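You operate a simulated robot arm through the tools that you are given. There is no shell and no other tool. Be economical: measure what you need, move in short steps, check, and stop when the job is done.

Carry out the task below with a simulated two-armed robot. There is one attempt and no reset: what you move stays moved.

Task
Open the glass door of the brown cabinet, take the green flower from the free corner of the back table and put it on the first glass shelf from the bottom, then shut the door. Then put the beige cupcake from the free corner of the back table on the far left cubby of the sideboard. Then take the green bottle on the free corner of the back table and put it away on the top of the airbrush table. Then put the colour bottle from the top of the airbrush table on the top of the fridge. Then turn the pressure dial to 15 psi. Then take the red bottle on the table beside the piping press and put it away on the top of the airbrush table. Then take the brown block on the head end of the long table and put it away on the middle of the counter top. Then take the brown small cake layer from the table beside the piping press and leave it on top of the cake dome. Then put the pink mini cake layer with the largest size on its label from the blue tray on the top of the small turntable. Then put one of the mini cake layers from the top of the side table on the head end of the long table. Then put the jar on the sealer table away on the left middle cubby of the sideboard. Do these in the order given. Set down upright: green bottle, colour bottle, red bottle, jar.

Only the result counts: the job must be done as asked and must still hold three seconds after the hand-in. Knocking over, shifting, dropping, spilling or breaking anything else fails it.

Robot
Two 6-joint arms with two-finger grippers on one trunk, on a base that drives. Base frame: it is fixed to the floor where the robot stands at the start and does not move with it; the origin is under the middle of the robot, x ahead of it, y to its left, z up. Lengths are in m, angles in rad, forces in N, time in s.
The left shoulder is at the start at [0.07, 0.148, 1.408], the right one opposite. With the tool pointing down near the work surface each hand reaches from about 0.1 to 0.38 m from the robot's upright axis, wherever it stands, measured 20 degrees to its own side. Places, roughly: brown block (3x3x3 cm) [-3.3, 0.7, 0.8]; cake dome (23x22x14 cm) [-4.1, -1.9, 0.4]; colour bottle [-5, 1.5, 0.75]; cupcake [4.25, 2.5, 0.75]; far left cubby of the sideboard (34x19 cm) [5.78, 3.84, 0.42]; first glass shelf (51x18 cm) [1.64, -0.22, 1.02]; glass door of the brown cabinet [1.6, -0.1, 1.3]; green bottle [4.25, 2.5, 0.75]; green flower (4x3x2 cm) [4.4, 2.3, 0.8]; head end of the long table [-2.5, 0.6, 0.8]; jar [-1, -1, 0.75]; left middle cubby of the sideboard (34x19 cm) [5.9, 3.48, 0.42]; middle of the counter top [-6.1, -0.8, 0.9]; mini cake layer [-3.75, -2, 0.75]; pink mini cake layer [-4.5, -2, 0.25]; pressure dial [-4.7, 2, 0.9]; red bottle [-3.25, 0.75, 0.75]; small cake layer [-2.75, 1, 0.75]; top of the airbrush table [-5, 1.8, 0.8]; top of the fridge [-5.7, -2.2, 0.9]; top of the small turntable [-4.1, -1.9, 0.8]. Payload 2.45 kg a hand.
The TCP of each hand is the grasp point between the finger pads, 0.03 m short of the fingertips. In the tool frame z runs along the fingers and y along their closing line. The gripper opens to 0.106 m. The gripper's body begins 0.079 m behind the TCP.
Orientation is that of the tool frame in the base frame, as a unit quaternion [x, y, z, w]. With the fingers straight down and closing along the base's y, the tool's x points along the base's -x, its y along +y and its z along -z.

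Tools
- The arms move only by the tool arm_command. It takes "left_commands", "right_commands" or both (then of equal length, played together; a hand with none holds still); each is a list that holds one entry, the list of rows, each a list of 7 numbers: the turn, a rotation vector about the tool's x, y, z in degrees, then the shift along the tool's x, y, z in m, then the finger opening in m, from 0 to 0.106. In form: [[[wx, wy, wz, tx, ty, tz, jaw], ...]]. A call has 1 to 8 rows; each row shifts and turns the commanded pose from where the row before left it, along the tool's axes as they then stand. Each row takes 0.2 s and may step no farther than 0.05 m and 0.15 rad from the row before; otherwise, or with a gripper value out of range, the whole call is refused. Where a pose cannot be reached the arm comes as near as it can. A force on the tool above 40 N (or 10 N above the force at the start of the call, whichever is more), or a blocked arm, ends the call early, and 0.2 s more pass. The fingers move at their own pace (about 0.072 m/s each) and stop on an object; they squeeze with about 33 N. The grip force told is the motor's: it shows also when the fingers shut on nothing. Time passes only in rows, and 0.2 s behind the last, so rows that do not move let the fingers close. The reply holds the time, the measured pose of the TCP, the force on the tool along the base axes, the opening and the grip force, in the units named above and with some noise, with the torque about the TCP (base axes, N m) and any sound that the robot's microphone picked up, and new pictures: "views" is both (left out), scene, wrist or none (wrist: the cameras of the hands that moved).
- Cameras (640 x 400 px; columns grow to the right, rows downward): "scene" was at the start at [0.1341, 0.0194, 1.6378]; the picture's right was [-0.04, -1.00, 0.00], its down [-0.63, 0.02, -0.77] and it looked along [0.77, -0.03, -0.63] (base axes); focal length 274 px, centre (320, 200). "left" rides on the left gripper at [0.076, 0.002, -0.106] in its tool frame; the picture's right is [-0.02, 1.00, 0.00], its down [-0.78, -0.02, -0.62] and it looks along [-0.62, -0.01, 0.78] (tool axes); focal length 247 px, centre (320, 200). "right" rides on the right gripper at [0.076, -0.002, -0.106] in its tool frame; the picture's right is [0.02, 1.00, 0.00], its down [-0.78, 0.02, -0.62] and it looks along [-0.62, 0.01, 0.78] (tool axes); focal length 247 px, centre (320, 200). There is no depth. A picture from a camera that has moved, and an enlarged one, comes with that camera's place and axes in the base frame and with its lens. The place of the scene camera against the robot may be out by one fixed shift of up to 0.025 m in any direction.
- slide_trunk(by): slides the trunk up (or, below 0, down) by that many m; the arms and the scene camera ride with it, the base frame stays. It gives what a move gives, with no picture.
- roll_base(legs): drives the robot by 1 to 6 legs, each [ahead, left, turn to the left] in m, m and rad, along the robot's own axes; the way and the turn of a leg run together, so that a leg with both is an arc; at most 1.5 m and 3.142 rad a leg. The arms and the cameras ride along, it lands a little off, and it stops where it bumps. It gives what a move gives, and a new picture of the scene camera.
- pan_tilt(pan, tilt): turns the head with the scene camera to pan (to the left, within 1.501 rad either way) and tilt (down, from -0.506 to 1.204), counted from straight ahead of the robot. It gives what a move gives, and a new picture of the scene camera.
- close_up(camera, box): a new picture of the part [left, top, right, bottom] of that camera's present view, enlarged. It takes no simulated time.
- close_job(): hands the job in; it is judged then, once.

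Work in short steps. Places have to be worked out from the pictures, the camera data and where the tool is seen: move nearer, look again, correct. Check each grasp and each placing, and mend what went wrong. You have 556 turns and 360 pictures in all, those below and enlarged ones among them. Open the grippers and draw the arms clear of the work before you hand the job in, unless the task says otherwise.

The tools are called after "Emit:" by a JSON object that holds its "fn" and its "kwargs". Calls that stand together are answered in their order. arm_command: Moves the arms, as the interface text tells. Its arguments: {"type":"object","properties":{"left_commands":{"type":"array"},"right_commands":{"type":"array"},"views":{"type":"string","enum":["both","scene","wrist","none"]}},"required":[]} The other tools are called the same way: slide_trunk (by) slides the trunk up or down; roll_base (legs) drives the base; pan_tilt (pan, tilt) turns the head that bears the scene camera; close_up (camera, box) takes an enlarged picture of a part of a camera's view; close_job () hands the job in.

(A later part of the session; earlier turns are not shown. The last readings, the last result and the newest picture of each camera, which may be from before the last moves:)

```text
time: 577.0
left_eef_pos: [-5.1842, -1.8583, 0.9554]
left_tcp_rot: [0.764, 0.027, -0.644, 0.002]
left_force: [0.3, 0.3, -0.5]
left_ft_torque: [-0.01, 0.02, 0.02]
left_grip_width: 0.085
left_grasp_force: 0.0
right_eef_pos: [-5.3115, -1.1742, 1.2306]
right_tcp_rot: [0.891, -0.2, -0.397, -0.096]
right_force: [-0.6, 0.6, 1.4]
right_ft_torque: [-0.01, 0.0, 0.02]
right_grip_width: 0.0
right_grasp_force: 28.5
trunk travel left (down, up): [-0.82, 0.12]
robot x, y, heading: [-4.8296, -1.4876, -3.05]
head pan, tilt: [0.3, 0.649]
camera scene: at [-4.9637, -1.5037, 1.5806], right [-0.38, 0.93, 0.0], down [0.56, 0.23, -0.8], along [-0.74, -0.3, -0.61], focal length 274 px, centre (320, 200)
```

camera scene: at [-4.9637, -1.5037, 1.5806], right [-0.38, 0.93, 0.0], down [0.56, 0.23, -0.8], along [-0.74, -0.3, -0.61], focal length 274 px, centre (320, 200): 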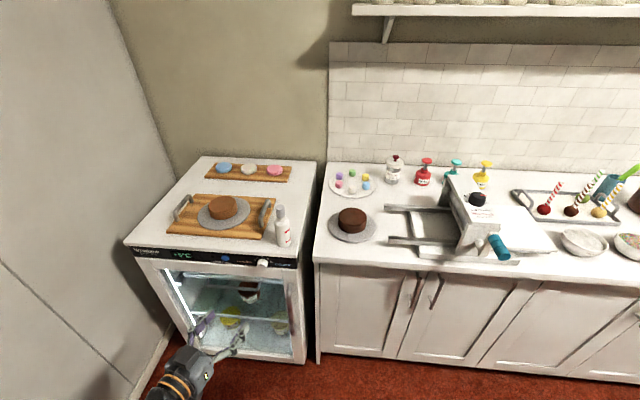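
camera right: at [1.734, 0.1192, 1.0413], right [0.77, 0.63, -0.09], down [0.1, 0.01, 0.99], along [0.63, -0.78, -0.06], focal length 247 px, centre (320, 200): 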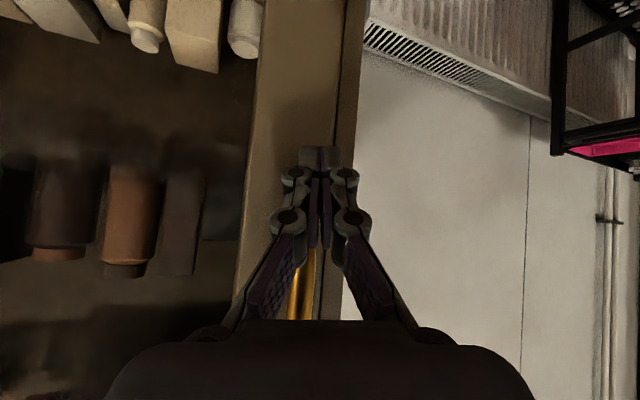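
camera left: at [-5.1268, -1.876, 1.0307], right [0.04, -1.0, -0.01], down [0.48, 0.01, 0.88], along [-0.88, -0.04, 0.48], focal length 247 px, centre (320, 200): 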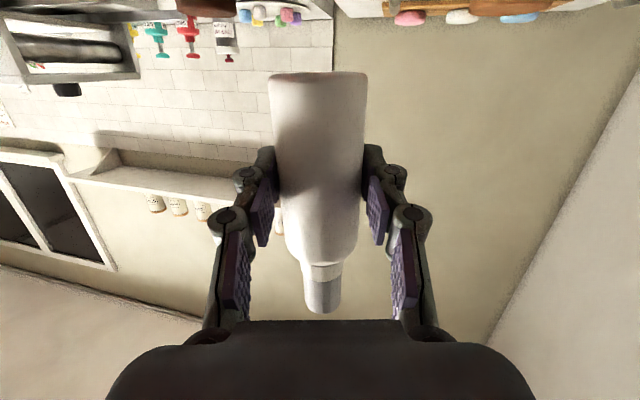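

The colour bottle stands upright on the fridge. Next the pressure dial: straighten the left hand, raise, and drive back to the airbrush table.

Emit:
{"fn": "slide_trunk", "kwargs": {"by": 0.12}}

Emit:
{"fn": "arm_command", "kwargs": {"left_commands": [[[0, 8.4, 0, 0, 0, 0, 0.085], [0, 8.4, 0, 0, 0, 0, 0.085], [0, 8.4, 0, 0, 0, 0, 0.085], [0, 8.4, 0, 0, 0, 0, 0.085], [0, 8.4, 0, 0, 0, 0, 0.085], [0, 8.4, 0, 0, 0, 0, 0.085], [0, 8.4, 0, 0, 0, 0, 0.085], [0, 8.4, 0, 0, 0, 0, 0.085]]], "views": "none"}}

Emit:
{"fn": "arm_command", "kwargs": {"left_commands": [[[0, 8.4, 0, 0, 0, 0, 0.085], [0, 4, 0, 0, 0, 0, 0.085]]], "views": "none"}}

Emit:
{"fn": "roll_base", "kwargs": {"legs": [[-0.658, -0.281, 0], [-0.598, -0.497, 0], [0, 0, -1.347], [1.09, -0.04, 0], [0.728, -0.027, 0]]}}

```text
time: 578.5
left_eef_pos: [-5.1819, -1.8577, 1.0757]
left_tcp_rot: [0.765, 0.027, -0.643, 0.002]
left_force: [0.2, 0.0, -0.5]
left_ft_torque: [-0.04, 0.03, -0.01]
left_grip_width: 0.0852
left_grasp_force: 0.1
right_eef_pos: [-5.3095, -1.1744, 1.3494]
right_tcp_rot: [0.89, -0.201, -0.397, -0.098]
right_force: [0.8, 0.5, -0.4]
right_ft_torque: [-0.01, 0.0, 0.03]
right_grip_width: 0.0
right_grasp_force: 28.4
trunk travel left (down, up): [-0.94, 0.0]
robot x, y, heading: [-4.8285, -1.489, -3.054]
head pan, tilt: [0.3, 0.649]
```

```text
time: 580.4
left_eef_pos: [-5.1956, -1.8377, 1.0813]
left_tcp_rot: [0.989, 0.044, -0.138, 0.008]
left_force: [-0.8, -0.4, -0.8]
left_ft_torque: [-0.04, -0.04, 0.01]
left_grip_width: 0.0847
left_grasp_force: 0.1
left hand out of reach, approached as far as the arm can: row 3, 4
right_eef_pos: [-5.3115, -1.1745, 1.3497]
right_tcp_rot: [0.891, -0.201, -0.396, -0.097]
right_force: [-1.2, 0.0, 0.1]
right_ft_torque: [-0.03, 0.01, -0.02]
right_grip_width: 0.0001
right_grasp_force: 28.4
trunk travel left (down, up): [-0.94, 0.0]
robot x, y, heading: [-4.8287, -1.4854, -3.049]
head pan, tilt: [0.3, 0.649]
```

```text
time: 581.0
left_eef_pos: [-5.1962, -1.839, 1.0806]
left_tcp_rot: [0.999, 0.045, -0.03, 0.003]
left_force: [-0.4, -0.2, 0.5]
left_ft_torque: [0.02, -0.01, -0.03]
left_grip_width: 0.0851
left_grasp_force: 0.1
right_eef_pos: [-5.312, -1.1733, 1.3496]
right_tcp_rot: [0.891, -0.202, -0.396, -0.098]
right_force: [0.4, 0.5, 0.5]
right_ft_torque: [0.01, 0.0, 0.02]
right_grip_width: 0.0006
right_grasp_force: 27.9
trunk travel left (down, up): [-0.94, 0.0]
robot x, y, heading: [-4.8322, -1.4892, -3.052]
head pan, tilt: [0.3, 0.649]
```

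```text
time: 600.6
left_eef_pos: [-4.5272, 1.4246, 1.0814]
left_tcp_rot: [0.803, -0.595, -0.027, -0.019]
left_force: [0.8, 0.7, 0.2]
left_ft_torque: [-0.01, 0.02, -0.02]
left_grip_width: 0.0848
left_grasp_force: 0.1
right_eef_pos: [-3.8978, 1.6699, 1.3507]
right_tcp_rot: [-0.563, 0.718, 0.247, 0.326]
right_force: [0.3, 0.0, 0.2]
right_ft_torque: [0.05, 0.01, -0.02]
right_grip_width: 0.0001
right_grasp_force: 28.3
trunk travel left (down, up): [-0.94, 0.0]
robot x, y, heading: [-4.1077, 1.1341, 1.862]
head pan, tilt: [0.3, 0.649]
camera scene: at [-4.1729, 1.278, 1.7005], right [0.83, 0.56, 0.0], down [0.34, -0.5, -0.8], along [-0.44, 0.66, -0.6], focal length 274 px, centre (320, 200)
```

scene: 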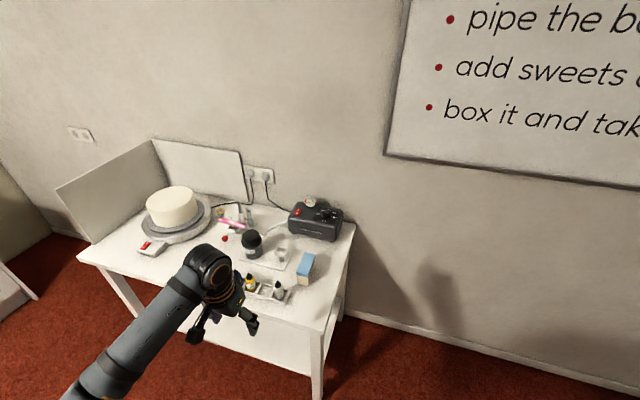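

Zoom on the compressor.

Emit:
{"fn": "close_up", "kwargs": {"camera": "scene", "box": [276, 185, 356, 250]}}

```text
6.15 times, centred on (316, 218) of scene
camera zoom: at [-4.1729, 1.278, 1.7005], right [0.83, 0.56, 0.0], down [0.34, -0.5, -0.8], along [-0.44, 0.66, -0.6], focal length 1686 px, centre (345, 92)
```

zoom: 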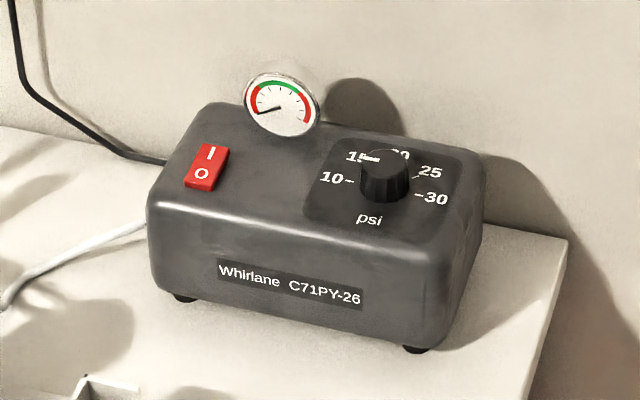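

The knob sits on top of the compressor (vertical axis) at ≈(-4.664,2.064). I test how far the vertical left hand extends forward.

Emit:
{"fn": "slide_trunk", "kwargs": {"by": -0.06}}

Emit:
{"fn": "arm_command", "kwargs": {"left_commands": [[[0, 3, 0, -0.045, 0, 0, 0.06], [0, 0, 0, -0.045, 0, 0, 0.06], [0, 0, 0, -0.045, 0, 0, 0.06], [0, 0, 0, -0.045, 0, 0, 0.06], [0, 0, 0, -0.045, 0, 0, 0.06]]], "views": "none"}}

```text
time: 601.6
left_eef_pos: [-4.5256, 1.4256, 1.0214]
left_tcp_rot: [0.802, -0.596, -0.027, -0.018]
left_force: [0.4, 0.3, 0.7]
left_ft_torque: [0.02, 0.02, 0.0]
left_grip_width: 0.0849
left_grasp_force: 0.1
right_eef_pos: [-3.8984, 1.672, 1.2904]
right_tcp_rot: [-0.563, 0.719, 0.246, 0.326]
right_force: [0.4, -0.2, 0.6]
right_ft_torque: [0.01, 0.01, -0.01]
right_grip_width: 0.0
right_grasp_force: 28.5
trunk travel left (down, up): [-0.88, 0.06]
robot x, y, heading: [-4.1039, 1.1383, 1.863]
head pan, tilt: [0.3, 0.649]
```

```text
time: 602.9
left_eef_pos: [-4.5916, 1.6445, 1.0246]
left_tcp_rot: [0.803, -0.597, -0.006, -0.002]
left_force: [0.1, 1.0, -0.6]
left_ft_torque: [-0.02, -0.02, -0.03]
left_grip_width: 0.0603
left_grasp_force: 0.1
right_eef_pos: [-3.8986, 1.6741, 1.2887]
right_tcp_rot: [-0.563, 0.719, 0.245, 0.326]
right_force: [0.1, 0.1, -0.3]
right_ft_torque: [-0.02, 0.01, 0.0]
right_grip_width: 0.0
right_grasp_force: 28.5
trunk travel left (down, up): [-0.88, 0.06]
robot x, y, heading: [-4.1043, 1.1366, 1.865]
head pan, tilt: [0.3, 0.649]
```

Reach is fine. Drive to put the hand above the knob.

Emit:
{"fn": "roll_base", "kwargs": {"legs": [[0.492, -0.162, 0], [0, 0, 0.185]]}}

Emit:
{"fn": "arm_command", "kwargs": {"left_commands": [[[0, 0, 0, 0, 0, 0, 0.06]]], "views": "wrist"}}

```text
time: 605.6
left_eef_pos: [-4.5763, 2.13, 1.0244]
left_tcp_rot: [0.802, -0.598, 0.001, 0.003]
left_force: [-0.1, -0.1, -0.3]
left_ft_torque: [0.05, 0.0, 0.04]
left_grip_width: 0.0599
left_grasp_force: 0.1
right_eef_pos: [-3.8839, 2.1591, 1.289]
right_tcp_rot: [-0.561, 0.72, 0.245, 0.327]
right_force: [0.2, -0.8, 0.0]
right_ft_torque: [0.0, 0.05, -0.02]
right_grip_width: 0.0001
right_grasp_force: 28.6
trunk travel left (down, up): [-0.88, 0.06]
robot x, y, heading: [-4.0952, 1.6232, 1.857]
head pan, tilt: [0.3, 0.649]
stopped in leg 1: the force on the tool passed its limit at 141 N (the readings are from after the stop); the commanded pose is now the measured one
camera scene: at [-4.1603, 1.7687, 1.6403], right [0.83, 0.55, 0.0], down [0.33, -0.5, -0.8], along [-0.44, 0.66, -0.6], focal length 274 px, centre (320, 200)
```

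scene: 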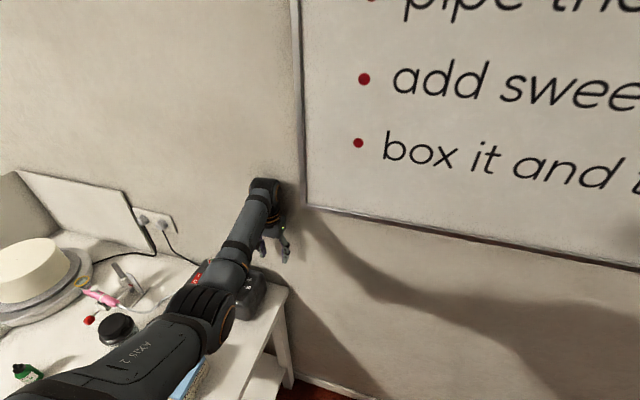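

```text
time: 606.0
left_eef_pos: [-4.5762, 2.1298, 1.0249]
left_tcp_rot: [0.801, -0.598, 0.001, 0.002]
left_force: [1.5, -1.2, -0.3]
left_ft_torque: [0.19, 0.11, 0.03]
left_grip_width: 0.0601
left_grasp_force: 0.0
right_eef_pos: [-3.8816, 2.1571, 1.2894]
right_tcp_rot: [-0.561, 0.72, 0.246, 0.326]
right_force: [-0.3, -0.7, -0.2]
right_ft_torque: [0.03, 0.0, 0.01]
right_grip_width: 0.0
right_grasp_force: 29.0
trunk travel left (down, up): [-0.88, 0.06]
robot x, y, heading: [-4.096, 1.6251, 1.853]
head pan, tilt: [0.3, 0.649]
camera left: at [-4.5563, 2.0558, 1.1318], right [-0.96, -0.26, 0.0], down [-0.21, 0.76, 0.62], along [-0.17, 0.6, -0.79], focal length 247 px, centre (320, 200)
```

left: 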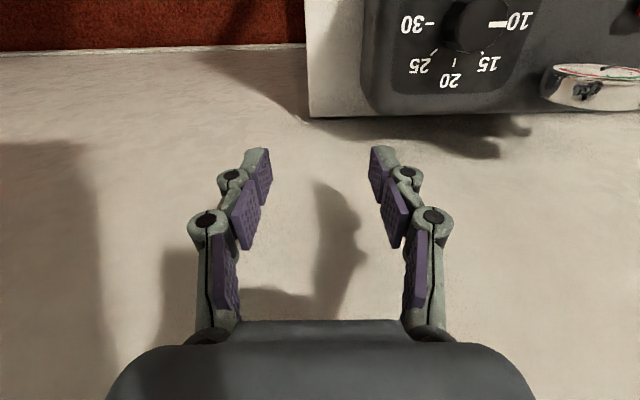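

The knob points at 10; 15 is 45° clockwise. K≈(-4.665,2.037). I turn the base left 0.185 (off the wall) and yaw the hand left 60° so the fingers avoid the gauge.

Emit:
{"fn": "roll_base", "kwargs": {"legs": [[0, 0, 0.185]]}}

Emit:
{"fn": "arm_command", "kwargs": {"left_commands": [[[0, 0, -7.5, 0, 0, 0, 0.06], [0, 0, -7.5, 0, 0, 0, 0.06], [0, 0, -7.5, 0, 0, 0, 0.06], [0, 0, -7.5, 0, 0, 0, 0.06], [0, 0, -7.5, 0, 0, 0, 0.06], [0, 0, -7.5, 0, 0, 0, 0.06], [0, 0, -7.5, 0, 0, 0, 0.06], [0, 0, -7.5, 0, 0, 0, 0.06]]], "views": "wrist"}}

```text
time: 607.2
left_eef_pos: [-4.6608, 2.0325, 1.0235]
left_tcp_rot: [0.854, -0.521, 0.002, 0.003]
left_force: [-0.1, 0.3, 0.2]
left_ft_torque: [-0.01, -0.01, 0.02]
left_grip_width: 0.06
left_grasp_force: 0.0
right_eef_pos: [-3.9834, 2.1904, 1.2892]
right_tcp_rot: [-0.625, 0.665, 0.275, 0.303]
right_force: [0.3, -0.5, -0.2]
right_ft_torque: [0.01, 0.01, -0.01]
right_grip_width: 0.0
right_grasp_force: 28.7
trunk travel left (down, up): [-0.88, 0.06]
robot x, y, heading: [-4.0987, 1.6263, 2.045]
head pan, tilt: [0.3, 0.649]
camera scene: at [-4.1808, 1.756, 1.6404], right [0.72, 0.7, 0.0], down [0.42, -0.43, -0.8], along [-0.56, 0.57, -0.6], focal length 274 px, centre (320, 200)
```

scene: 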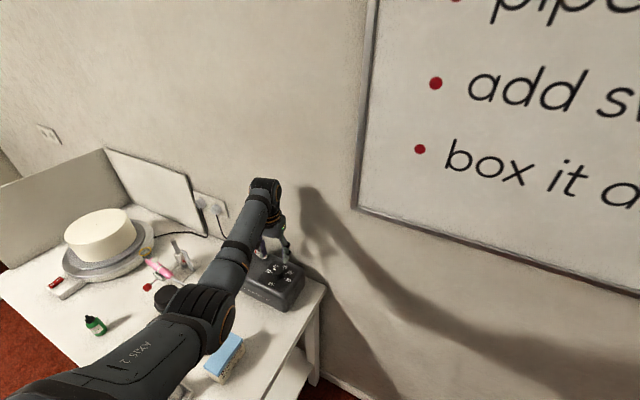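

```text
time: 609.0
left_eef_pos: [-4.6624, 2.0341, 1.0239]
left_tcp_rot: [1.0, -0.024, -0.001, 0.003]
left_force: [-0.4, 0.6, 1.2]
left_ft_torque: [-0.01, 0.03, 0.03]
left_grip_width: 0.0598
left_grasp_force: 0.0
right_eef_pos: [-3.9849, 2.1883, 1.2896]
right_tcp_rot: [-0.625, 0.665, 0.275, 0.302]
right_force: [-1.2, -0.8, 0.4]
right_ft_torque: [0.02, -0.02, -0.04]
right_grip_width: 0.0
right_grasp_force: 28.3
trunk travel left (down, up): [-0.88, 0.06]
robot x, y, heading: [-4.0967, 1.6257, 2.042]
head pan, tilt: [0.3, 0.649]
camera left: at [-4.5855, 2.0277, 1.1312], right [-0.07, -1.0, 0.01], down [-0.78, 0.06, 0.62], along [-0.62, 0.04, -0.78], focal length 247 px, centre (320, 200)
```

left: 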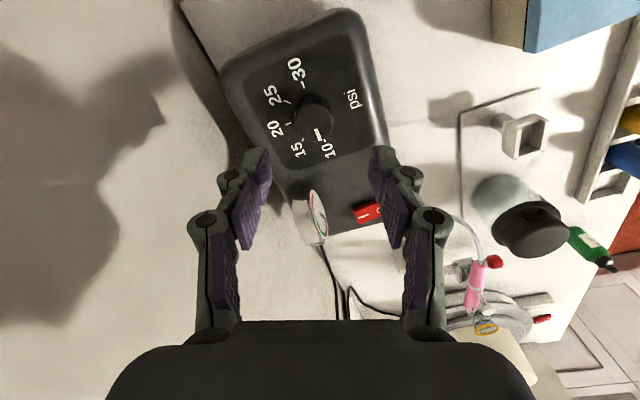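

Centered over the knob. Descend so the pads surround it.

Emit:
{"fn": "arm_command", "kwargs": {"left_commands": [[[0, 0, 0, 0.002, -0.006, 0.03, 0.06], [0, 0, 0, 0, 0, 0.03, 0.06], [0, 0, 0, 0, 0, 0.015, 0.06], [0, 0, 0, 0, 0, 0.008, 0.06], [0, 0, 0, 0, 0, 0.005, 0.06], [0, 0, 0, 0, 0, 0.0, 0.06]]], "views": "wrist"}}

```text
time: 610.4
left_eef_pos: [-4.6586, 2.0377, 0.9349]
left_tcp_rot: [1.0, -0.024, 0.0, 0.002]
left_force: [-0.1, -0.2, -0.8]
left_ft_torque: [0.0, 0.0, -0.03]
left_grip_width: 0.0599
left_grasp_force: 0.0
right_eef_pos: [-3.9862, 2.1883, 1.2903]
right_tcp_rot: [-0.624, 0.666, 0.274, 0.303]
right_force: [0.5, 0.0, 0.2]
right_ft_torque: [0.01, 0.02, 0.0]
right_grip_width: 0.0
right_grasp_force: 28.6
trunk travel left (down, up): [-0.88, 0.06]
robot x, y, heading: [-4.0957, 1.6265, 2.042]
head pan, tilt: [0.3, 0.649]
camera left: at [-4.5827, 2.033, 1.0422], right [-0.07, -1.0, 0.01], down [-0.78, 0.06, 0.62], along [-0.62, 0.04, -0.78], focal length 247 px, centre (320, 200)
```

left: 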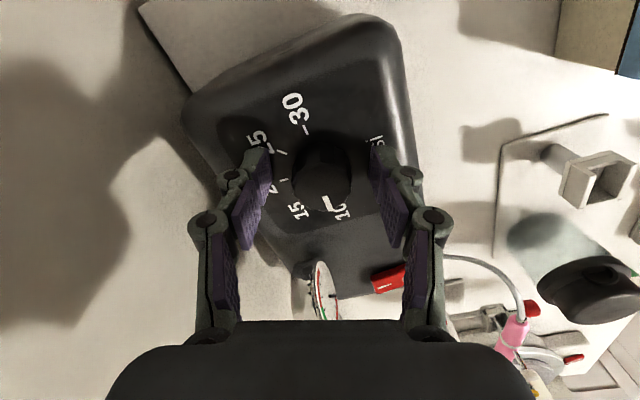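

Emit:
{"fn": "arm_command", "kwargs": {"left_commands": [[[0, 0, 0, 0, 0, 0.005, 0.06], [0, 0, 0, 0, 0, 0, 0.0], [0, 0, 0, 0, 0, 0, 0.0], [0, 0, 0, 0, 0, 0, 0.0]]], "views": "wrist"}}

```text
time: 611.4
left_eef_pos: [-4.6578, 2.0371, 0.938]
left_tcp_rot: [1.0, -0.023, -0.004, -0.001]
left_force: [8.3, -9.1, 19.8]
left_ft_torque: [-0.86, -0.86, -0.02]
left_grip_width: 0.0339
left_grasp_force: 44.9
right_eef_pos: [-3.9797, 2.1852, 1.2916]
right_tcp_rot: [-0.624, 0.665, 0.277, 0.302]
right_force: [-0.5, -0.3, 0.0]
right_ft_torque: [-0.02, -0.01, 0.0]
right_grip_width: 0.0
right_grasp_force: 29.0
trunk travel left (down, up): [-0.88, 0.06]
robot x, y, heading: [-4.0968, 1.6272, 2.044]
head pan, tilt: [0.3, 0.649]
stopped in row 4 (left hand): the force on the tool passed its limit at 40 N (the readings are from after the stop); the commanded pose is now the measured one
camera left: at [-4.5813, 2.0312, 1.044], right [-0.07, -1.0, 0.0], down [-0.78, 0.05, 0.63], along [-0.63, 0.04, -0.78], focal length 247 px, centre (320, 200)
```

left: 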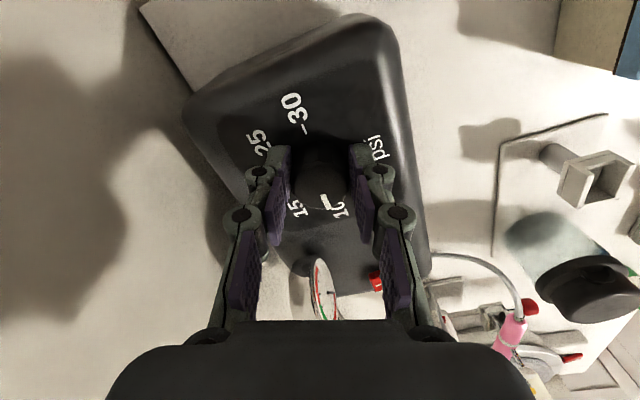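

Knob gripped (34 mm). Relieve 2 mm and rotate +45° (clockwise from above).

Emit:
{"fn": "arm_command", "kwargs": {"left_commands": [[[0, 0, 0, 0, 0, -0.003, 0.0], [0, 0, 6.4, 0, 0, 0, 0.0], [0, 0, 6.4, 0, 0, 0, 0.0], [0, 0, 6.4, 0, 0, 0, 0.0], [0, 0, 6.4, 0, 0, 0, 0.0], [0, 0, 6.4, 0, 0, 0, 0.0], [0, 0, 6.4, 0, 0, 0, 0.0], [0, 0, 6.6, 0, 0, 0, 0.0]]], "views": "wrist"}}

```text
time: 613.2
left_eef_pos: [-4.6599, 2.0346, 0.9376]
left_tcp_rot: [0.914, -0.406, -0.003, 0.002]
left_force: [12.5, -24.3, -6.7]
left_ft_torque: [0.07, -0.04, 0.05]
left_grip_width: 0.0339
left_grasp_force: 44.7
right_eef_pos: [-3.9831, 2.1837, 1.2918]
right_tcp_rot: [-0.624, 0.665, 0.276, 0.303]
right_force: [-0.6, 0.0, -1.1]
right_ft_torque: [-0.01, 0.0, 0.0]
right_grip_width: 0.0001
right_grasp_force: 28.7
trunk travel left (down, up): [-0.88, 0.06]
robot x, y, heading: [-4.1003, 1.624, 2.046]
head pan, tilt: [0.3, 0.649]
camera left: at [-4.6093, 1.9764, 1.0445], right [-0.76, -0.65, 0.0], down [-0.51, 0.59, 0.62], along [-0.41, 0.47, -0.78], focal length 247 px, centre (320, 200)
```

left: 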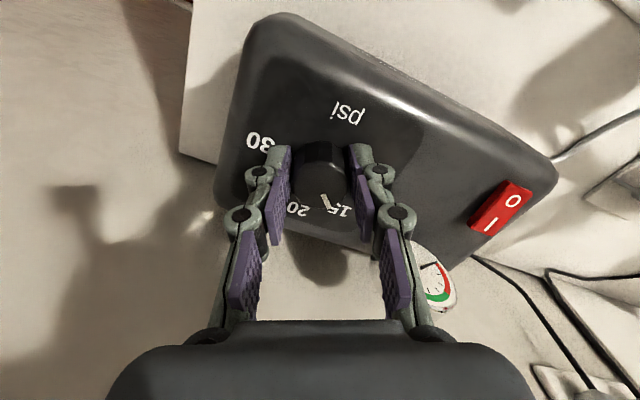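

The pointer now relates to "15" as it did to "10". Release, raise, and check.

Emit:
{"fn": "arm_command", "kwargs": {"left_commands": [[[0, 0, 0, 0, 0, 0, 0.05], [0, 0, 0, 0, 0, 0, 0.065], [0, 0, 0, 0, 0, -0.04, 0.065], [0, 0, 0, 0, 0, -0.04, 0.065], [0, 0, 0, 0.02, 0, -0.03, 0.065]]], "views": "wrist"}}

Emit:
{"fn": "close_up", "kwargs": {"camera": "left", "box": [250, 50, 450, 200]}}

```text
time: 614.4
left_eef_pos: [-4.6469, 2.0223, 1.0491]
left_tcp_rot: [0.914, -0.405, -0.004, 0.0]
left_force: [0.6, -0.1, 0.3]
left_ft_torque: [0.01, 0.04, 0.03]
left_grip_width: 0.0649
left_grasp_force: 0.0
right_eef_pos: [-3.9842, 2.1868, 1.29]
right_tcp_rot: [-0.624, 0.665, 0.275, 0.303]
right_force: [0.2, -0.1, -0.4]
right_ft_torque: [0.01, -0.01, -0.02]
right_grip_width: 0.0
right_grasp_force: 28.9
trunk travel left (down, up): [-0.88, 0.06]
robot x, y, heading: [-4.0936, 1.6235, 2.04]
head pan, tilt: [0.3, 0.649]
camera left: at [-4.5952, 1.9649, 1.1545], right [-0.75, -0.66, 0.0], down [-0.51, 0.59, 0.63], along [-0.41, 0.47, -0.78], focal length 247 px, centre (320, 200)
```

left: 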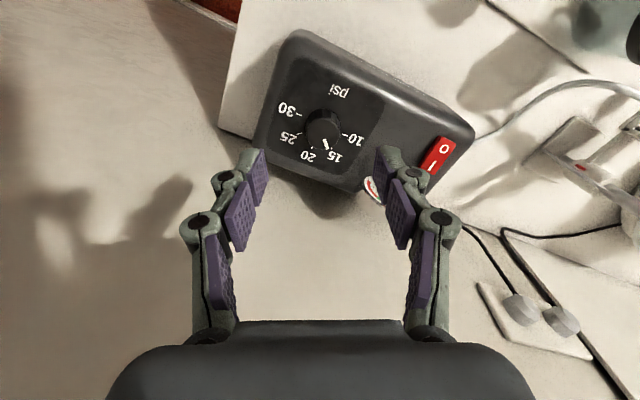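

```text
2.67 times, centred on (350, 125) of left
camera zoom: at [-4.5952, 1.9649, 1.1545], right [-0.75, -0.66, 0.0], down [-0.51, 0.59, 0.63], along [-0.41, 0.47, -0.78], focal length 659 px, centre (240, 400)
```

zoom: 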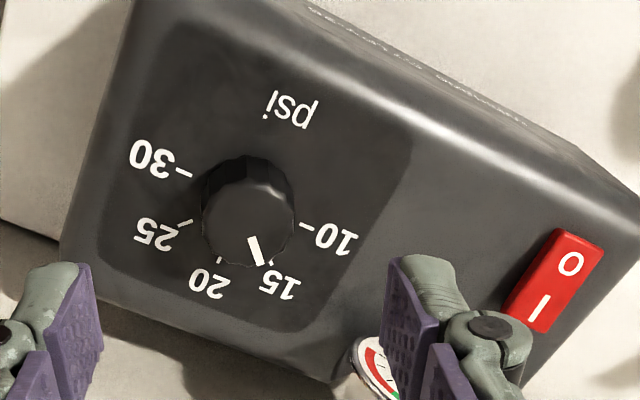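

Dial reads 15. Next the red bottle at the head of the long table: drive around and face the table.

Emit:
{"fn": "slide_trunk", "kwargs": {"by": 0.05}}

Emit:
{"fn": "roll_base", "kwargs": {"legs": [[-0.465, 0.13, 0], [-0.4, 0.2, 0], [0, 0, -1.735], [0.12, -0.342, 0]]}}

Emit:
{"fn": "arm_command", "kwargs": {"left_commands": [[[0, 0, 8, 0, 0, 0, 0.065], [0, 0, 7, 0, 0, 0, 0.065]]], "views": "wrist"}}

```text
time: 615.3
left_eef_pos: [-4.6463, 2.025, 1.0957]
left_tcp_rot: [0.915, -0.404, -0.002, 0.001]
left_force: [0.4, 0.6, 0.4]
left_ft_torque: [0.02, 0.01, -0.02]
left_grip_width: 0.0647
left_grasp_force: 0.0
right_eef_pos: [-3.9857, 2.1896, 1.34]
right_tcp_rot: [-0.625, 0.665, 0.274, 0.302]
right_force: [0.0, 0.0, 0.1]
right_ft_torque: [0.0, 0.03, 0.02]
right_grip_width: 0.0001
right_grasp_force: 28.5
trunk travel left (down, up): [-0.93, 0.01]
robot x, y, heading: [-4.1012, 1.6263, 2.046]
head pan, tilt: [0.3, 0.649]
```

```text
time: 626.6
left_eef_pos: [-3.3031, 0.8847, 1.096]
left_tcp_rot: [-0.278, 0.961, 0.002, 0.001]
left_force: [-0.7, 0.9, -0.3]
left_ft_torque: [-0.01, -0.01, -0.02]
left_grip_width: 0.0648
left_grasp_force: 0.0
right_eef_pos: [-3.2572, 0.2043, 1.3402]
right_tcp_rot: [0.106, 0.906, -0.055, 0.406]
right_force: [-0.7, 0.2, 1.4]
right_ft_torque: [-0.02, 0.02, 0.01]
right_grip_width: 0.0
right_grasp_force: 28.9
trunk travel left (down, up): [-0.93, 0.01]
robot x, y, heading: [-3.7912, 0.4103, 0.294]
head pan, tilt: [0.3, 0.649]
camera scene: at [-3.6741, 0.4993, 1.6904], right [0.56, -0.83, 0.0], down [-0.5, -0.34, -0.8], along [0.66, 0.45, -0.6], focal length 274 px, centre (320, 200)
```

scene: 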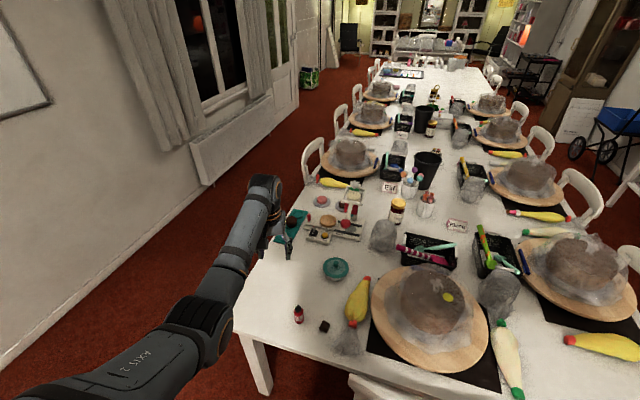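

```text
time: 627.2
left_eef_pos: [-3.3029, 0.8833, 1.0967]
left_tcp_rot: [-0.149, 0.989, 0.002, 0.001]
left_force: [-0.4, -0.1, 1.0]
left_ft_torque: [-0.01, 0.02, -0.01]
left_grip_width: 0.0648
left_grasp_force: 0.0
right_eef_pos: [-3.2559, 0.2039, 1.3408]
right_tcp_rot: [0.108, 0.906, -0.056, 0.405]
right_force: [-0.3, 0.2, 0.1]
right_ft_torque: [-0.05, 0.02, 0.03]
right_grip_width: 0.0002
right_grasp_force: 28.3
trunk travel left (down, up): [-0.93, 0.01]
robot x, y, heading: [-3.7919, 0.4085, 0.295]
head pan, tilt: [0.3, 0.649]
camera left: at [-3.3776, 0.8614, 1.203], right [-0.28, 0.96, 0.0], down [0.75, 0.21, 0.62], along [0.6, 0.18, -0.78], focal length 247 px, centre (320, 200)
```

left: 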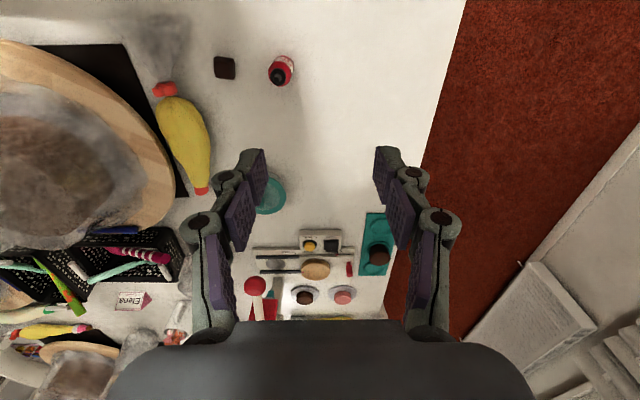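

Red bottle ≈(-3.283,.829), brown block ≈(-3.258,.741). Shift the base right and lower over the red bottle.

Emit:
{"fn": "roll_base", "kwargs": {"legs": [[0.003, -0.058, 0]]}}

Emit:
{"fn": "slide_trunk", "kwargs": {"by": -0.18}}

Emit:
{"fn": "arm_command", "kwargs": {"left_commands": [[[0, 0, 0, 0, 0, 0, 0.06]]], "views": "wrist"}}

```text
time: 628.2
left_eef_pos: [-3.2859, 0.8381, 1.0935]
left_tcp_rot: [-0.151, 0.989, 0.0, 0.002]
left_force: [-0.3, 0.0, -0.4]
left_ft_torque: [-0.09, -0.05, -0.02]
left_grip_width: 0.0649
left_grasp_force: 0.1
right_eef_pos: [-3.238, 0.1589, 1.3433]
right_tcp_rot: [0.105, 0.906, -0.058, 0.407]
right_force: [-0.6, 1.3, -0.9]
right_ft_torque: [-0.11, -0.02, -0.07]
right_grip_width: 0.0
right_grasp_force: 28.7
trunk travel left (down, up): [-0.93, 0.01]
robot x, y, heading: [-3.7686, 0.3581, 0.303]
head pan, tilt: [0.3, 0.649]
camera scene: at [-3.657, 0.455, 1.6901], right [0.56, -0.83, 0.01], down [-0.5, -0.35, -0.8], along [0.66, 0.44, -0.61], focal length 274 px, centre (320, 200)
```

scene: 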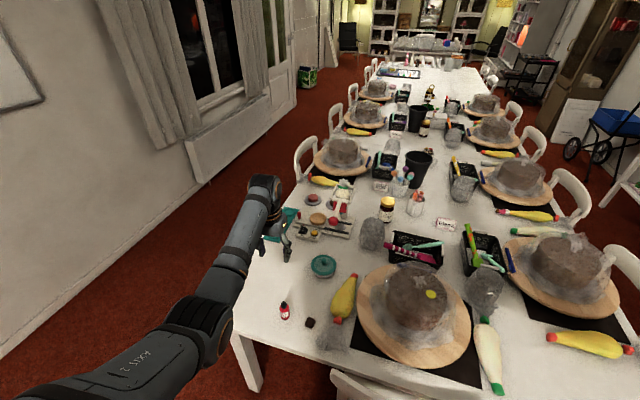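

```text
time: 630.2
left_eef_pos: [-3.2842, 0.8299, 0.9163]
left_tcp_rot: [-0.152, 0.988, 0.004, 0.001]
left_force: [0.5, 0.4, -0.6]
left_ft_torque: [-0.02, -0.03, 0.0]
left_grip_width: 0.065
left_grasp_force: 0.1
right_eef_pos: [-3.2352, 0.1493, 1.1602]
right_tcp_rot: [0.106, 0.907, -0.054, 0.404]
right_force: [-0.6, 0.4, 0.3]
right_ft_torque: [-0.01, 0.0, -0.01]
right_grip_width: 0.0003
right_grasp_force: 28.5
trunk travel left (down, up): [-0.75, 0.19]
robot x, y, heading: [-3.7748, 0.359, 0.298]
head pan, tilt: [0.3, 0.649]
```

```text
time: 630.6
left_eef_pos: [-3.2848, 0.8299, 0.916]
left_tcp_rot: [-0.151, 0.989, 0.003, 0.0]
left_force: [0.6, 0.4, -0.1]
left_ft_torque: [0.02, -0.02, -0.01]
left_grip_width: 0.0601
left_grasp_force: 0.1
right_eef_pos: [-3.2348, 0.1491, 1.1598]
right_tcp_rot: [0.106, 0.907, -0.055, 0.405]
right_force: [0.4, -0.6, -0.3]
right_ft_torque: [0.01, 0.0, 0.01]
right_grip_width: 0.0
right_grasp_force: 29.3
trunk travel left (down, up): [-0.75, 0.19]
robot x, y, heading: [-3.7707, 0.3575, 0.295]
head pan, tilt: [0.3, 0.649]
camera left: at [-3.3578, 0.807, 1.023], right [-0.28, 0.96, 0.01], down [0.75, 0.21, 0.62], along [0.6, 0.18, -0.78], focal length 247 px, centre (320, 200)
```

left: 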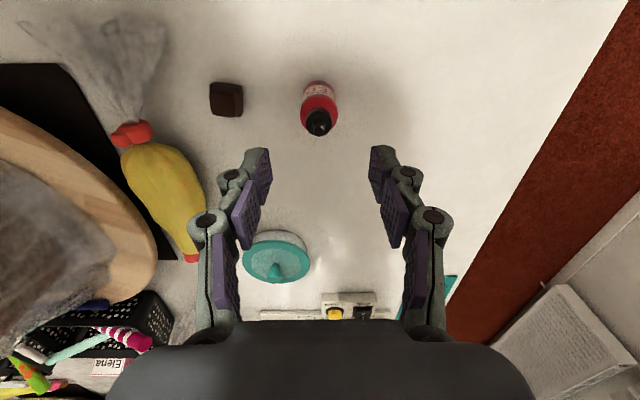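

Bottle ~1 cm nearer. Adjust, descend to 0.807, grip.

Emit:
{"fn": "arm_command", "kwargs": {"left_commands": [[[0, 0, 0, 0.01, 0, 0.03, 0.06], [0, 0, 0, 0, 0, 0.03, 0.06], [0, 0, 0, 0, 0, 0.03, 0.06], [0, 0, 0, 0, 0, 0.019, 0.06], [0, 0, 0, 0, 0, 0, 0.0], [0, 0, 0, 0, 0, 0, 0.0], [0, 0, 0, 0, 0, 0, 0.0]]], "views": "wrist"}}

```text
time: 632.2
left_eef_pos: [-3.2939, 0.8268, 0.8073]
left_tcp_rot: [-0.151, 0.988, 0.003, 0.0]
left_force: [-0.6, 0.5, -0.3]
left_ft_torque: [-0.02, 0.01, 0.0]
left_grip_width: 0.0319
left_grasp_force: 33.2
right_eef_pos: [-3.235, 0.1511, 1.1597]
right_tcp_rot: [0.107, 0.906, -0.055, 0.406]
right_force: [0.7, 0.1, 0.6]
right_ft_torque: [-0.02, 0.02, 0.04]
right_grip_width: 0.0003
right_grasp_force: 28.9
trunk travel left (down, up): [-0.75, 0.19]
robot x, y, heading: [-3.7689, 0.3564, 0.301]
head pan, tilt: [0.3, 0.649]
camera left: at [-3.3675, 0.8049, 0.9135], right [-0.28, 0.96, 0.01], down [0.75, 0.21, 0.62], along [0.6, 0.18, -0.78], focal length 247 px, centre (320, 200)
```

left: 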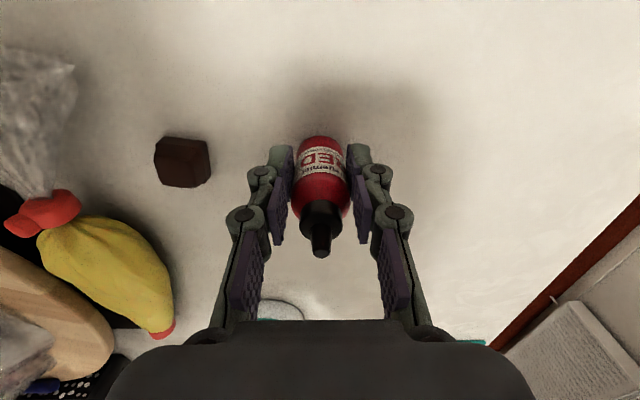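

Red bottle gripped. Raise and carry it to the right-front corner area of the airbrush table, T≈(-4.505,1.715).

Emit:
{"fn": "slide_trunk", "kwargs": {"by": 0.19}}

Emit:
{"fn": "roll_base", "kwargs": {"legs": [[-0.162, 0.253, 0], [0, 0, 1.585], [0.532, -0.144, 0]]}}

Emit:
{"fn": "arm_command", "kwargs": {"left_commands": [[[0, 0, 0, 0, 0, 0, 0]]], "views": "wrist"}}

```text
time: 634.3
left_eef_pos: [-3.2941, 0.8283, 0.9972]
left_tcp_rot: [-0.151, 0.988, 0.004, 0.0]
left_force: [-0.3, 0.2, -1.1]
left_ft_torque: [0.04, 0.03, -0.01]
left_grip_width: 0.0318
left_grasp_force: 33.3
right_eef_pos: [-3.2338, 0.1492, 1.3506]
right_tcp_rot: [0.106, 0.907, -0.054, 0.405]
right_force: [0.2, 0.2, -0.5]
right_ft_torque: [-0.04, 0.01, 0.03]
right_grip_width: 0.0
right_grasp_force: 28.6
trunk travel left (down, up): [-0.94, 0.0]
robot x, y, heading: [-3.7711, 0.3553, 0.291]
head pan, tilt: [0.3, 0.649]
```

```text
time: 643.0
left_eef_pos: [-4.5231, 1.5527, 0.9977]
left_tcp_rot: [0.815, -0.579, -0.002, 0.001]
left_force: [0.0, -0.5, -0.6]
left_ft_torque: [0.02, -0.04, 0.01]
left_grip_width: 0.0321
left_grasp_force: 33.2
right_eef_pos: [-3.8474, 1.6323, 1.3498]
right_tcp_rot: [-0.575, 0.708, 0.253, 0.322]
right_force: [1.2, -0.6, 0.7]
right_ft_torque: [0.0, 0.01, -0.02]
right_grip_width: 0.0003
right_grasp_force: 28.3
trunk travel left (down, up): [-0.94, 0.0]
robot x, y, heading: [-4.0395, 1.0922, 1.899]
head pan, tilt: [0.3, 0.649]
camera scene: at [-4.1059, 1.2312, 1.7005], right [0.81, 0.59, 0.0], down [0.36, -0.49, -0.8], along [-0.47, 0.64, -0.6], focal length 274 px, centre (320, 200)
```

scene: 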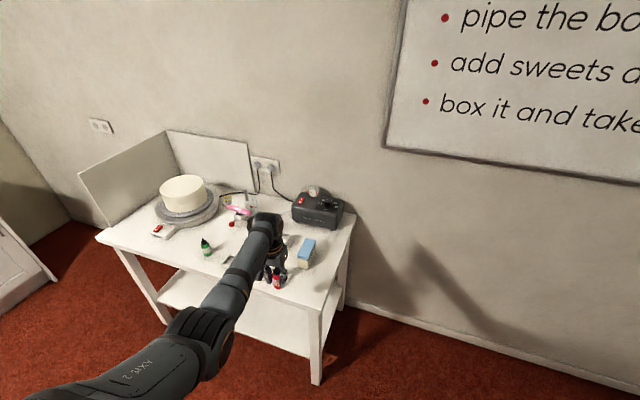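

```text
time: 643.4
left_eef_pos: [-4.5221, 1.5566, 0.9967]
left_tcp_rot: [0.815, -0.58, -0.002, 0.002]
left_force: [-0.8, 0.7, -0.4]
left_ft_torque: [0.01, 0.0, -0.02]
left_grip_width: 0.0316
left_grasp_force: 32.9
right_eef_pos: [-3.8467, 1.6352, 1.3497]
right_tcp_rot: [-0.578, 0.707, 0.253, 0.32]
right_force: [0.2, 0.2, -0.5]
right_ft_torque: [-0.02, -0.01, -0.02]
right_grip_width: 0.0
right_grasp_force: 28.9
trunk travel left (down, up): [-0.94, 0.0]
robot x, y, heading: [-4.0387, 1.0916, 1.902]
head pan, tilt: [0.3, 0.649]
camera left: at [-4.499, 1.482, 1.1036], right [-0.95, -0.31, 0.01], down [-0.24, 0.75, 0.62], along [-0.2, 0.59, -0.78], focal length 247 px, centre (320, 200)
```

left: 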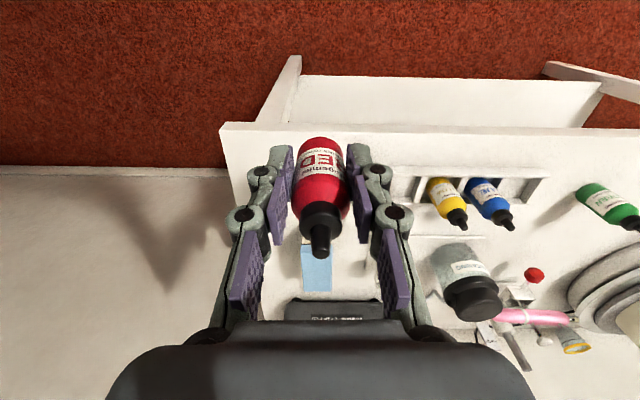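

Emit:
{"fn": "roll_base", "kwargs": {"legs": [[0.144, -0.067, 0]]}}

Emit:
{"fn": "slide_trunk", "kwargs": {"by": -0.11}}

Emit:
{"fn": "arm_command", "kwargs": {"left_commands": [[[0, 0, 0, 0, 0, 0, 0]]], "views": "wrist"}}

```text
time: 644.8
left_eef_pos: [-4.5068, 1.7093, 0.998]
left_tcp_rot: [0.816, -0.579, -0.004, 0.0]
left_force: [0.7, 0.4, -2.1]
left_ft_torque: [0.03, -0.04, 0.0]
left_grip_width: 0.0317
left_grasp_force: 32.8
right_eef_pos: [-3.8304, 1.7881, 1.3505]
right_tcp_rot: [-0.577, 0.706, 0.255, 0.322]
right_force: [0.1, -0.5, 0.5]
right_ft_torque: [0.01, 0.0, 0.01]
right_grip_width: 0.0003
right_grasp_force: 28.5
trunk travel left (down, up): [-0.94, 0.0]
robot x, y, heading: [-4.0175, 1.248, 1.901]
head pan, tilt: [0.3, 0.649]
camera scene: at [-4.0889, 1.3862, 1.7007], right [0.81, 0.59, 0.0], down [0.36, -0.49, -0.8], along [-0.47, 0.64, -0.6], focal length 274 px, centre (320, 200)
```

scene: 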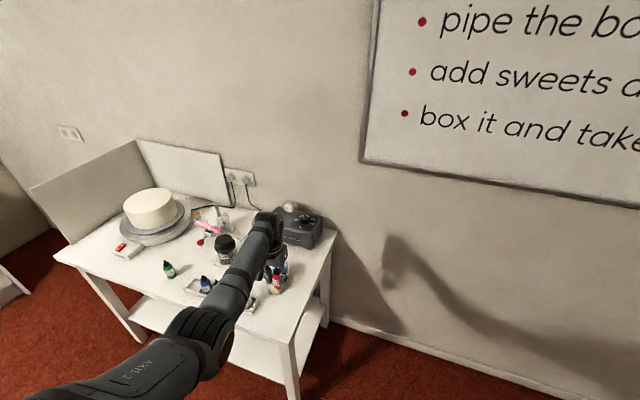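

```text
time: 646.2
left_eef_pos: [-4.5066, 1.713, 0.8858]
left_tcp_rot: [0.816, -0.578, -0.002, 0.003]
left_force: [0.4, -0.4, -1.5]
left_ft_torque: [-0.02, 0.03, -0.02]
left_grip_width: 0.032
left_grasp_force: 33.1
right_eef_pos: [-3.8308, 1.7929, 1.2397]
right_tcp_rot: [-0.578, 0.706, 0.253, 0.32]
right_force: [0.4, -0.4, -0.5]
right_ft_torque: [0.0, 0.01, 0.03]
right_grip_width: 0.0001
right_grasp_force: 28.5
trunk travel left (down, up): [-0.83, 0.11]
robot x, y, heading: [-4.0202, 1.2505, 1.901]
head pan, tilt: [0.3, 0.649]
```

```text
time: 646.6
left_eef_pos: [-4.5068, 1.7116, 0.887]
left_tcp_rot: [0.816, -0.578, -0.002, 0.002]
left_force: [0.1, -0.6, 0.1]
left_ft_torque: [0.01, 0.01, 0.0]
left_grip_width: 0.032
left_grasp_force: 33.1
right_eef_pos: [-3.8297, 1.7923, 1.2395]
right_tcp_rot: [-0.577, 0.707, 0.253, 0.321]
right_force: [0.5, 0.3, 0.8]
right_ft_torque: [-0.01, -0.03, 0.02]
right_grip_width: 0.0
right_grasp_force: 28.3
trunk travel left (down, up): [-0.83, 0.11]
robot x, y, heading: [-4.0165, 1.2499, 1.903]
head pan, tilt: [0.3, 0.649]
camera left: at [-4.4822, 1.6382, 0.9936], right [-0.95, -0.31, 0.01], down [-0.24, 0.74, 0.62], along [-0.2, 0.59, -0.78], focal length 247 px, centre (320, 200)
```

left: 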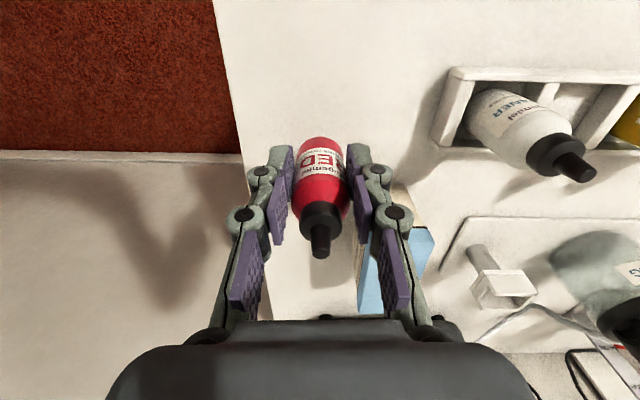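

Landing spot is free. Lower in small steps.

Emit:
{"fn": "arm_command", "kwargs": {"left_commands": [[[0, 0, 0, 0, 0, 0.015, 0], [0, 0, 0, 0, 0, 0.006, 0], [0, 0, 0, 0, 0, 0.004, 0], [0, 0, 0, 0, 0, 0.003, 0], [0, 0, 0, 0, 0, 0.002, 0]]], "views": "none"}}

```text
time: 647.8
left_eef_pos: [-4.5074, 1.7121, 0.8578]
left_tcp_rot: [0.816, -0.579, -0.004, 0.002]
left_force: [-0.9, -0.4, -0.2]
left_ft_torque: [-0.02, -0.02, 0.01]
left_grip_width: 0.0322
left_grasp_force: 33.1
right_eef_pos: [-3.8312, 1.7931, 1.2405]
right_tcp_rot: [-0.577, 0.707, 0.253, 0.321]
right_force: [0.0, 1.0, 0.4]
right_ft_torque: [0.0, -0.01, -0.02]
right_grip_width: 0.0
right_grasp_force: 28.5
trunk travel left (down, up): [-0.83, 0.11]
robot x, y, heading: [-4.0202, 1.2527, 1.904]
head pan, tilt: [0.3, 0.649]
```

Emit:
{"fn": "arm_command", "kwargs": {"left_commands": [[[0, 0, 0, 0, 0, 0.002, 0], [0, 0, 0, 0, 0, 0.002, 0], [0, 0, 0, 0, 0, 0.002, 0]]], "views": "none"}}

```text
time: 648.6
left_eef_pos: [-4.5062, 1.7106, 0.8569]
left_tcp_rot: [0.816, -0.579, -0.007, 0.001]
left_force: [-2.7, 1.1, 25.9]
left_ft_torque: [0.2, 0.22, -0.03]
left_grip_width: 0.0319
left_grasp_force: 33.2
right_eef_pos: [-3.8291, 1.7892, 1.2413]
right_tcp_rot: [-0.577, 0.707, 0.254, 0.321]
right_force: [0.4, -0.7, -0.8]
right_ft_torque: [0.01, 0.01, 0.02]
right_grip_width: 0.0
right_grasp_force: 28.9
trunk travel left (down, up): [-0.83, 0.11]
robot x, y, heading: [-4.0186, 1.2539, 1.906]
head pan, tilt: [0.3, 0.649]
```

Contact. Relieve, open, lift away.

Emit:
{"fn": "arm_command", "kwargs": {"left_commands": [[[0, 0, 0, 0, 0, -0.004, 0], [0, 0, 0, 0, 0, 0, 0.04], [0, 0, 0, 0, 0, 0, 0.06], [0, 0, 0, 0, 0, 0, 0.06], [0, 0, 0, 0, 0, -0.04, 0.06], [0, 0, 0, 0, 0, -0.04, 0.06], [0, 0, 0, 0, 0, -0.04, 0.06]]], "views": "wrist"}}

```text
time: 650.2
left_eef_pos: [-4.5051, 1.711, 0.9771]
left_tcp_rot: [0.816, -0.578, -0.003, 0.002]
left_force: [-1.1, -0.4, 0.4]
left_ft_torque: [0.0, -0.02, 0.04]
left_grip_width: 0.0599
left_grasp_force: 0.0
right_eef_pos: [-3.8301, 1.7925, 1.2396]
right_tcp_rot: [-0.578, 0.707, 0.253, 0.321]
right_force: [0.6, -0.5, 0.3]
right_ft_torque: [0.01, -0.04, -0.01]
right_grip_width: 0.0
right_grasp_force: 28.9
trunk travel left (down, up): [-0.83, 0.11]
robot x, y, heading: [-4.0185, 1.2459, 1.9]
head pan, tilt: [0.3, 0.649]
camera left: at [-4.4819, 1.6376, 1.0839], right [-0.95, -0.31, 0.01], down [-0.24, 0.74, 0.62], along [-0.2, 0.59, -0.78], focal length 247 px, centre (320, 200)
```

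left: 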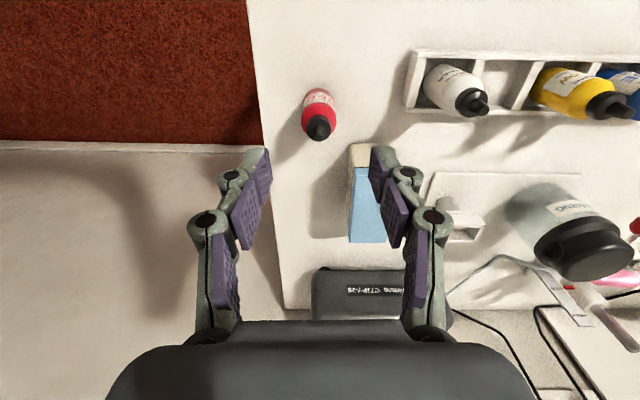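

The red bottle is upright. Now the brown block: drive back to the head of the long table.

Emit:
{"fn": "slide_trunk", "kwargs": {"by": 0.08}}

Emit:
{"fn": "roll_base", "kwargs": {"legs": [[-0.668, 0.209, 0], [0, 0, -1.737], [0.196, -0.228, 0]]}}

Emit:
{"fn": "slide_trunk", "kwargs": {"by": -0.15}}

Emit:
{"fn": "arm_command", "kwargs": {"left_commands": [[[0, 0, 0, 0.02, 0, 0, 0.06]]], "views": "wrist"}}

```text
time: 651.4
left_eef_pos: [-4.5068, 1.7111, 1.0571]
left_tcp_rot: [0.816, -0.578, -0.003, 0.002]
left_force: [0.8, 0.2, -0.1]
left_ft_torque: [-0.02, 0.01, 0.02]
left_grip_width: 0.0602
left_grasp_force: 0.1
right_eef_pos: [-3.8308, 1.7923, 1.3198]
right_tcp_rot: [-0.577, 0.707, 0.253, 0.321]
right_force: [-0.1, -0.3, -0.1]
right_ft_torque: [0.02, -0.02, -0.01]
right_grip_width: 0.0
right_grasp_force: 28.3
trunk travel left (down, up): [-0.91, 0.03]
robot x, y, heading: [-4.0184, 1.2513, 1.901]
head pan, tilt: [0.3, 0.649]
```

```text
time: 660.9
left_eef_pos: [-3.2428, 0.7942, 1.0579]
left_tcp_rot: [-0.096, 0.995, 0.003, 0.002]
left_force: [-0.5, 0.0, 0.2]
left_ft_torque: [-0.05, -0.02, -0.02]
left_grip_width: 0.0599
left_grasp_force: 0.0
right_eef_pos: [-3.2604, 0.1131, 1.3214]
right_tcp_rot: [0.157, 0.899, -0.078, 0.402]
right_force: [0.1, 1.2, 0.1]
right_ft_torque: [0.03, -0.02, -0.02]
right_grip_width: 0.0
right_grasp_force: 28.7
trunk travel left (down, up): [-0.91, 0.03]
robot x, y, heading: [-3.7681, 0.373, 0.192]
head pan, tilt: [0.3, 0.649]
camera scene: at [-3.6452, 0.4509, 1.6705], right [0.47, -0.88, 0.0], down [-0.53, -0.28, -0.8], along [0.7, 0.37, -0.6], focal length 274 px, centre (320, 200)
```

scene: 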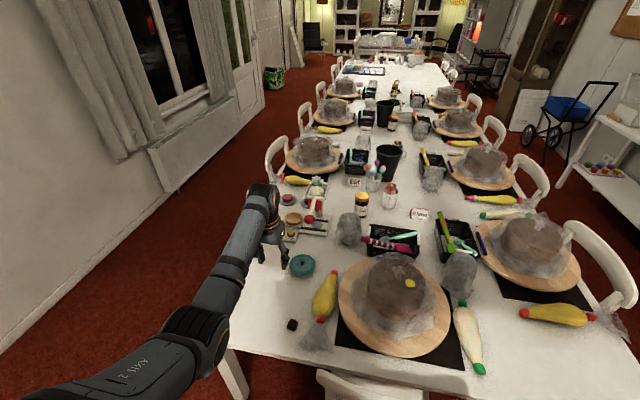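

```text
time: 662.6
left_eef_pos: [-3.2426, 0.7928, 0.907]
left_tcp_rot: [-0.097, 0.995, 0.004, 0.001]
left_force: [0.3, -0.1, 0.9]
left_ft_torque: [-0.03, -0.02, -0.02]
left_grip_width: 0.0602
left_grasp_force: 0.1
right_eef_pos: [-3.2582, 0.1112, 1.1702]
right_tcp_rot: [0.158, 0.899, -0.078, 0.401]
right_force: [-0.2, 0.6, -0.1]
right_ft_torque: [0.02, 0.02, 0.02]
right_grip_width: 0.0
right_grasp_force: 28.4
trunk travel left (down, up): [-0.76, 0.18]
robot x, y, heading: [-3.7663, 0.3758, 0.186]
head pan, tilt: [0.3, 0.649]
```

```text
time: 663.0
left_eef_pos: [-3.2634, 0.7885, 0.9072]
left_tcp_rot: [-0.096, 0.995, 0.004, 0.001]
left_force: [-0.6, -0.3, 1.1]
left_ft_torque: [0.0, -0.01, -0.01]
left_grip_width: 0.0599
left_grasp_force: 0.1
right_eef_pos: [-3.26, 0.1109, 1.1702]
right_tcp_rot: [0.157, 0.899, -0.077, 0.402]
right_force: [-0.4, 0.2, -0.2]
right_ft_torque: [-0.01, -0.01, -0.01]
right_grip_width: 0.0002
right_grasp_force: 28.8
trunk travel left (down, up): [-0.76, 0.18]
robot x, y, heading: [-3.767, 0.3774, 0.189]
head pan, tilt: [0.3, 0.649]
camera left: at [-3.3388, 0.774, 1.0138], right [-0.17, 0.99, 0.01], down [0.77, 0.13, 0.62], along [0.61, 0.11, -0.78], focal length 247 px, centre (320, 200)
```

left: 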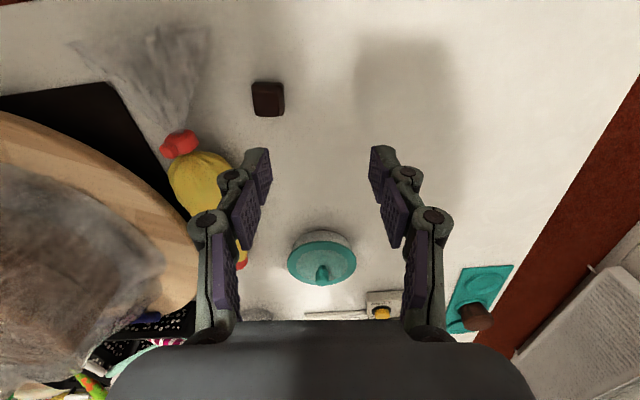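

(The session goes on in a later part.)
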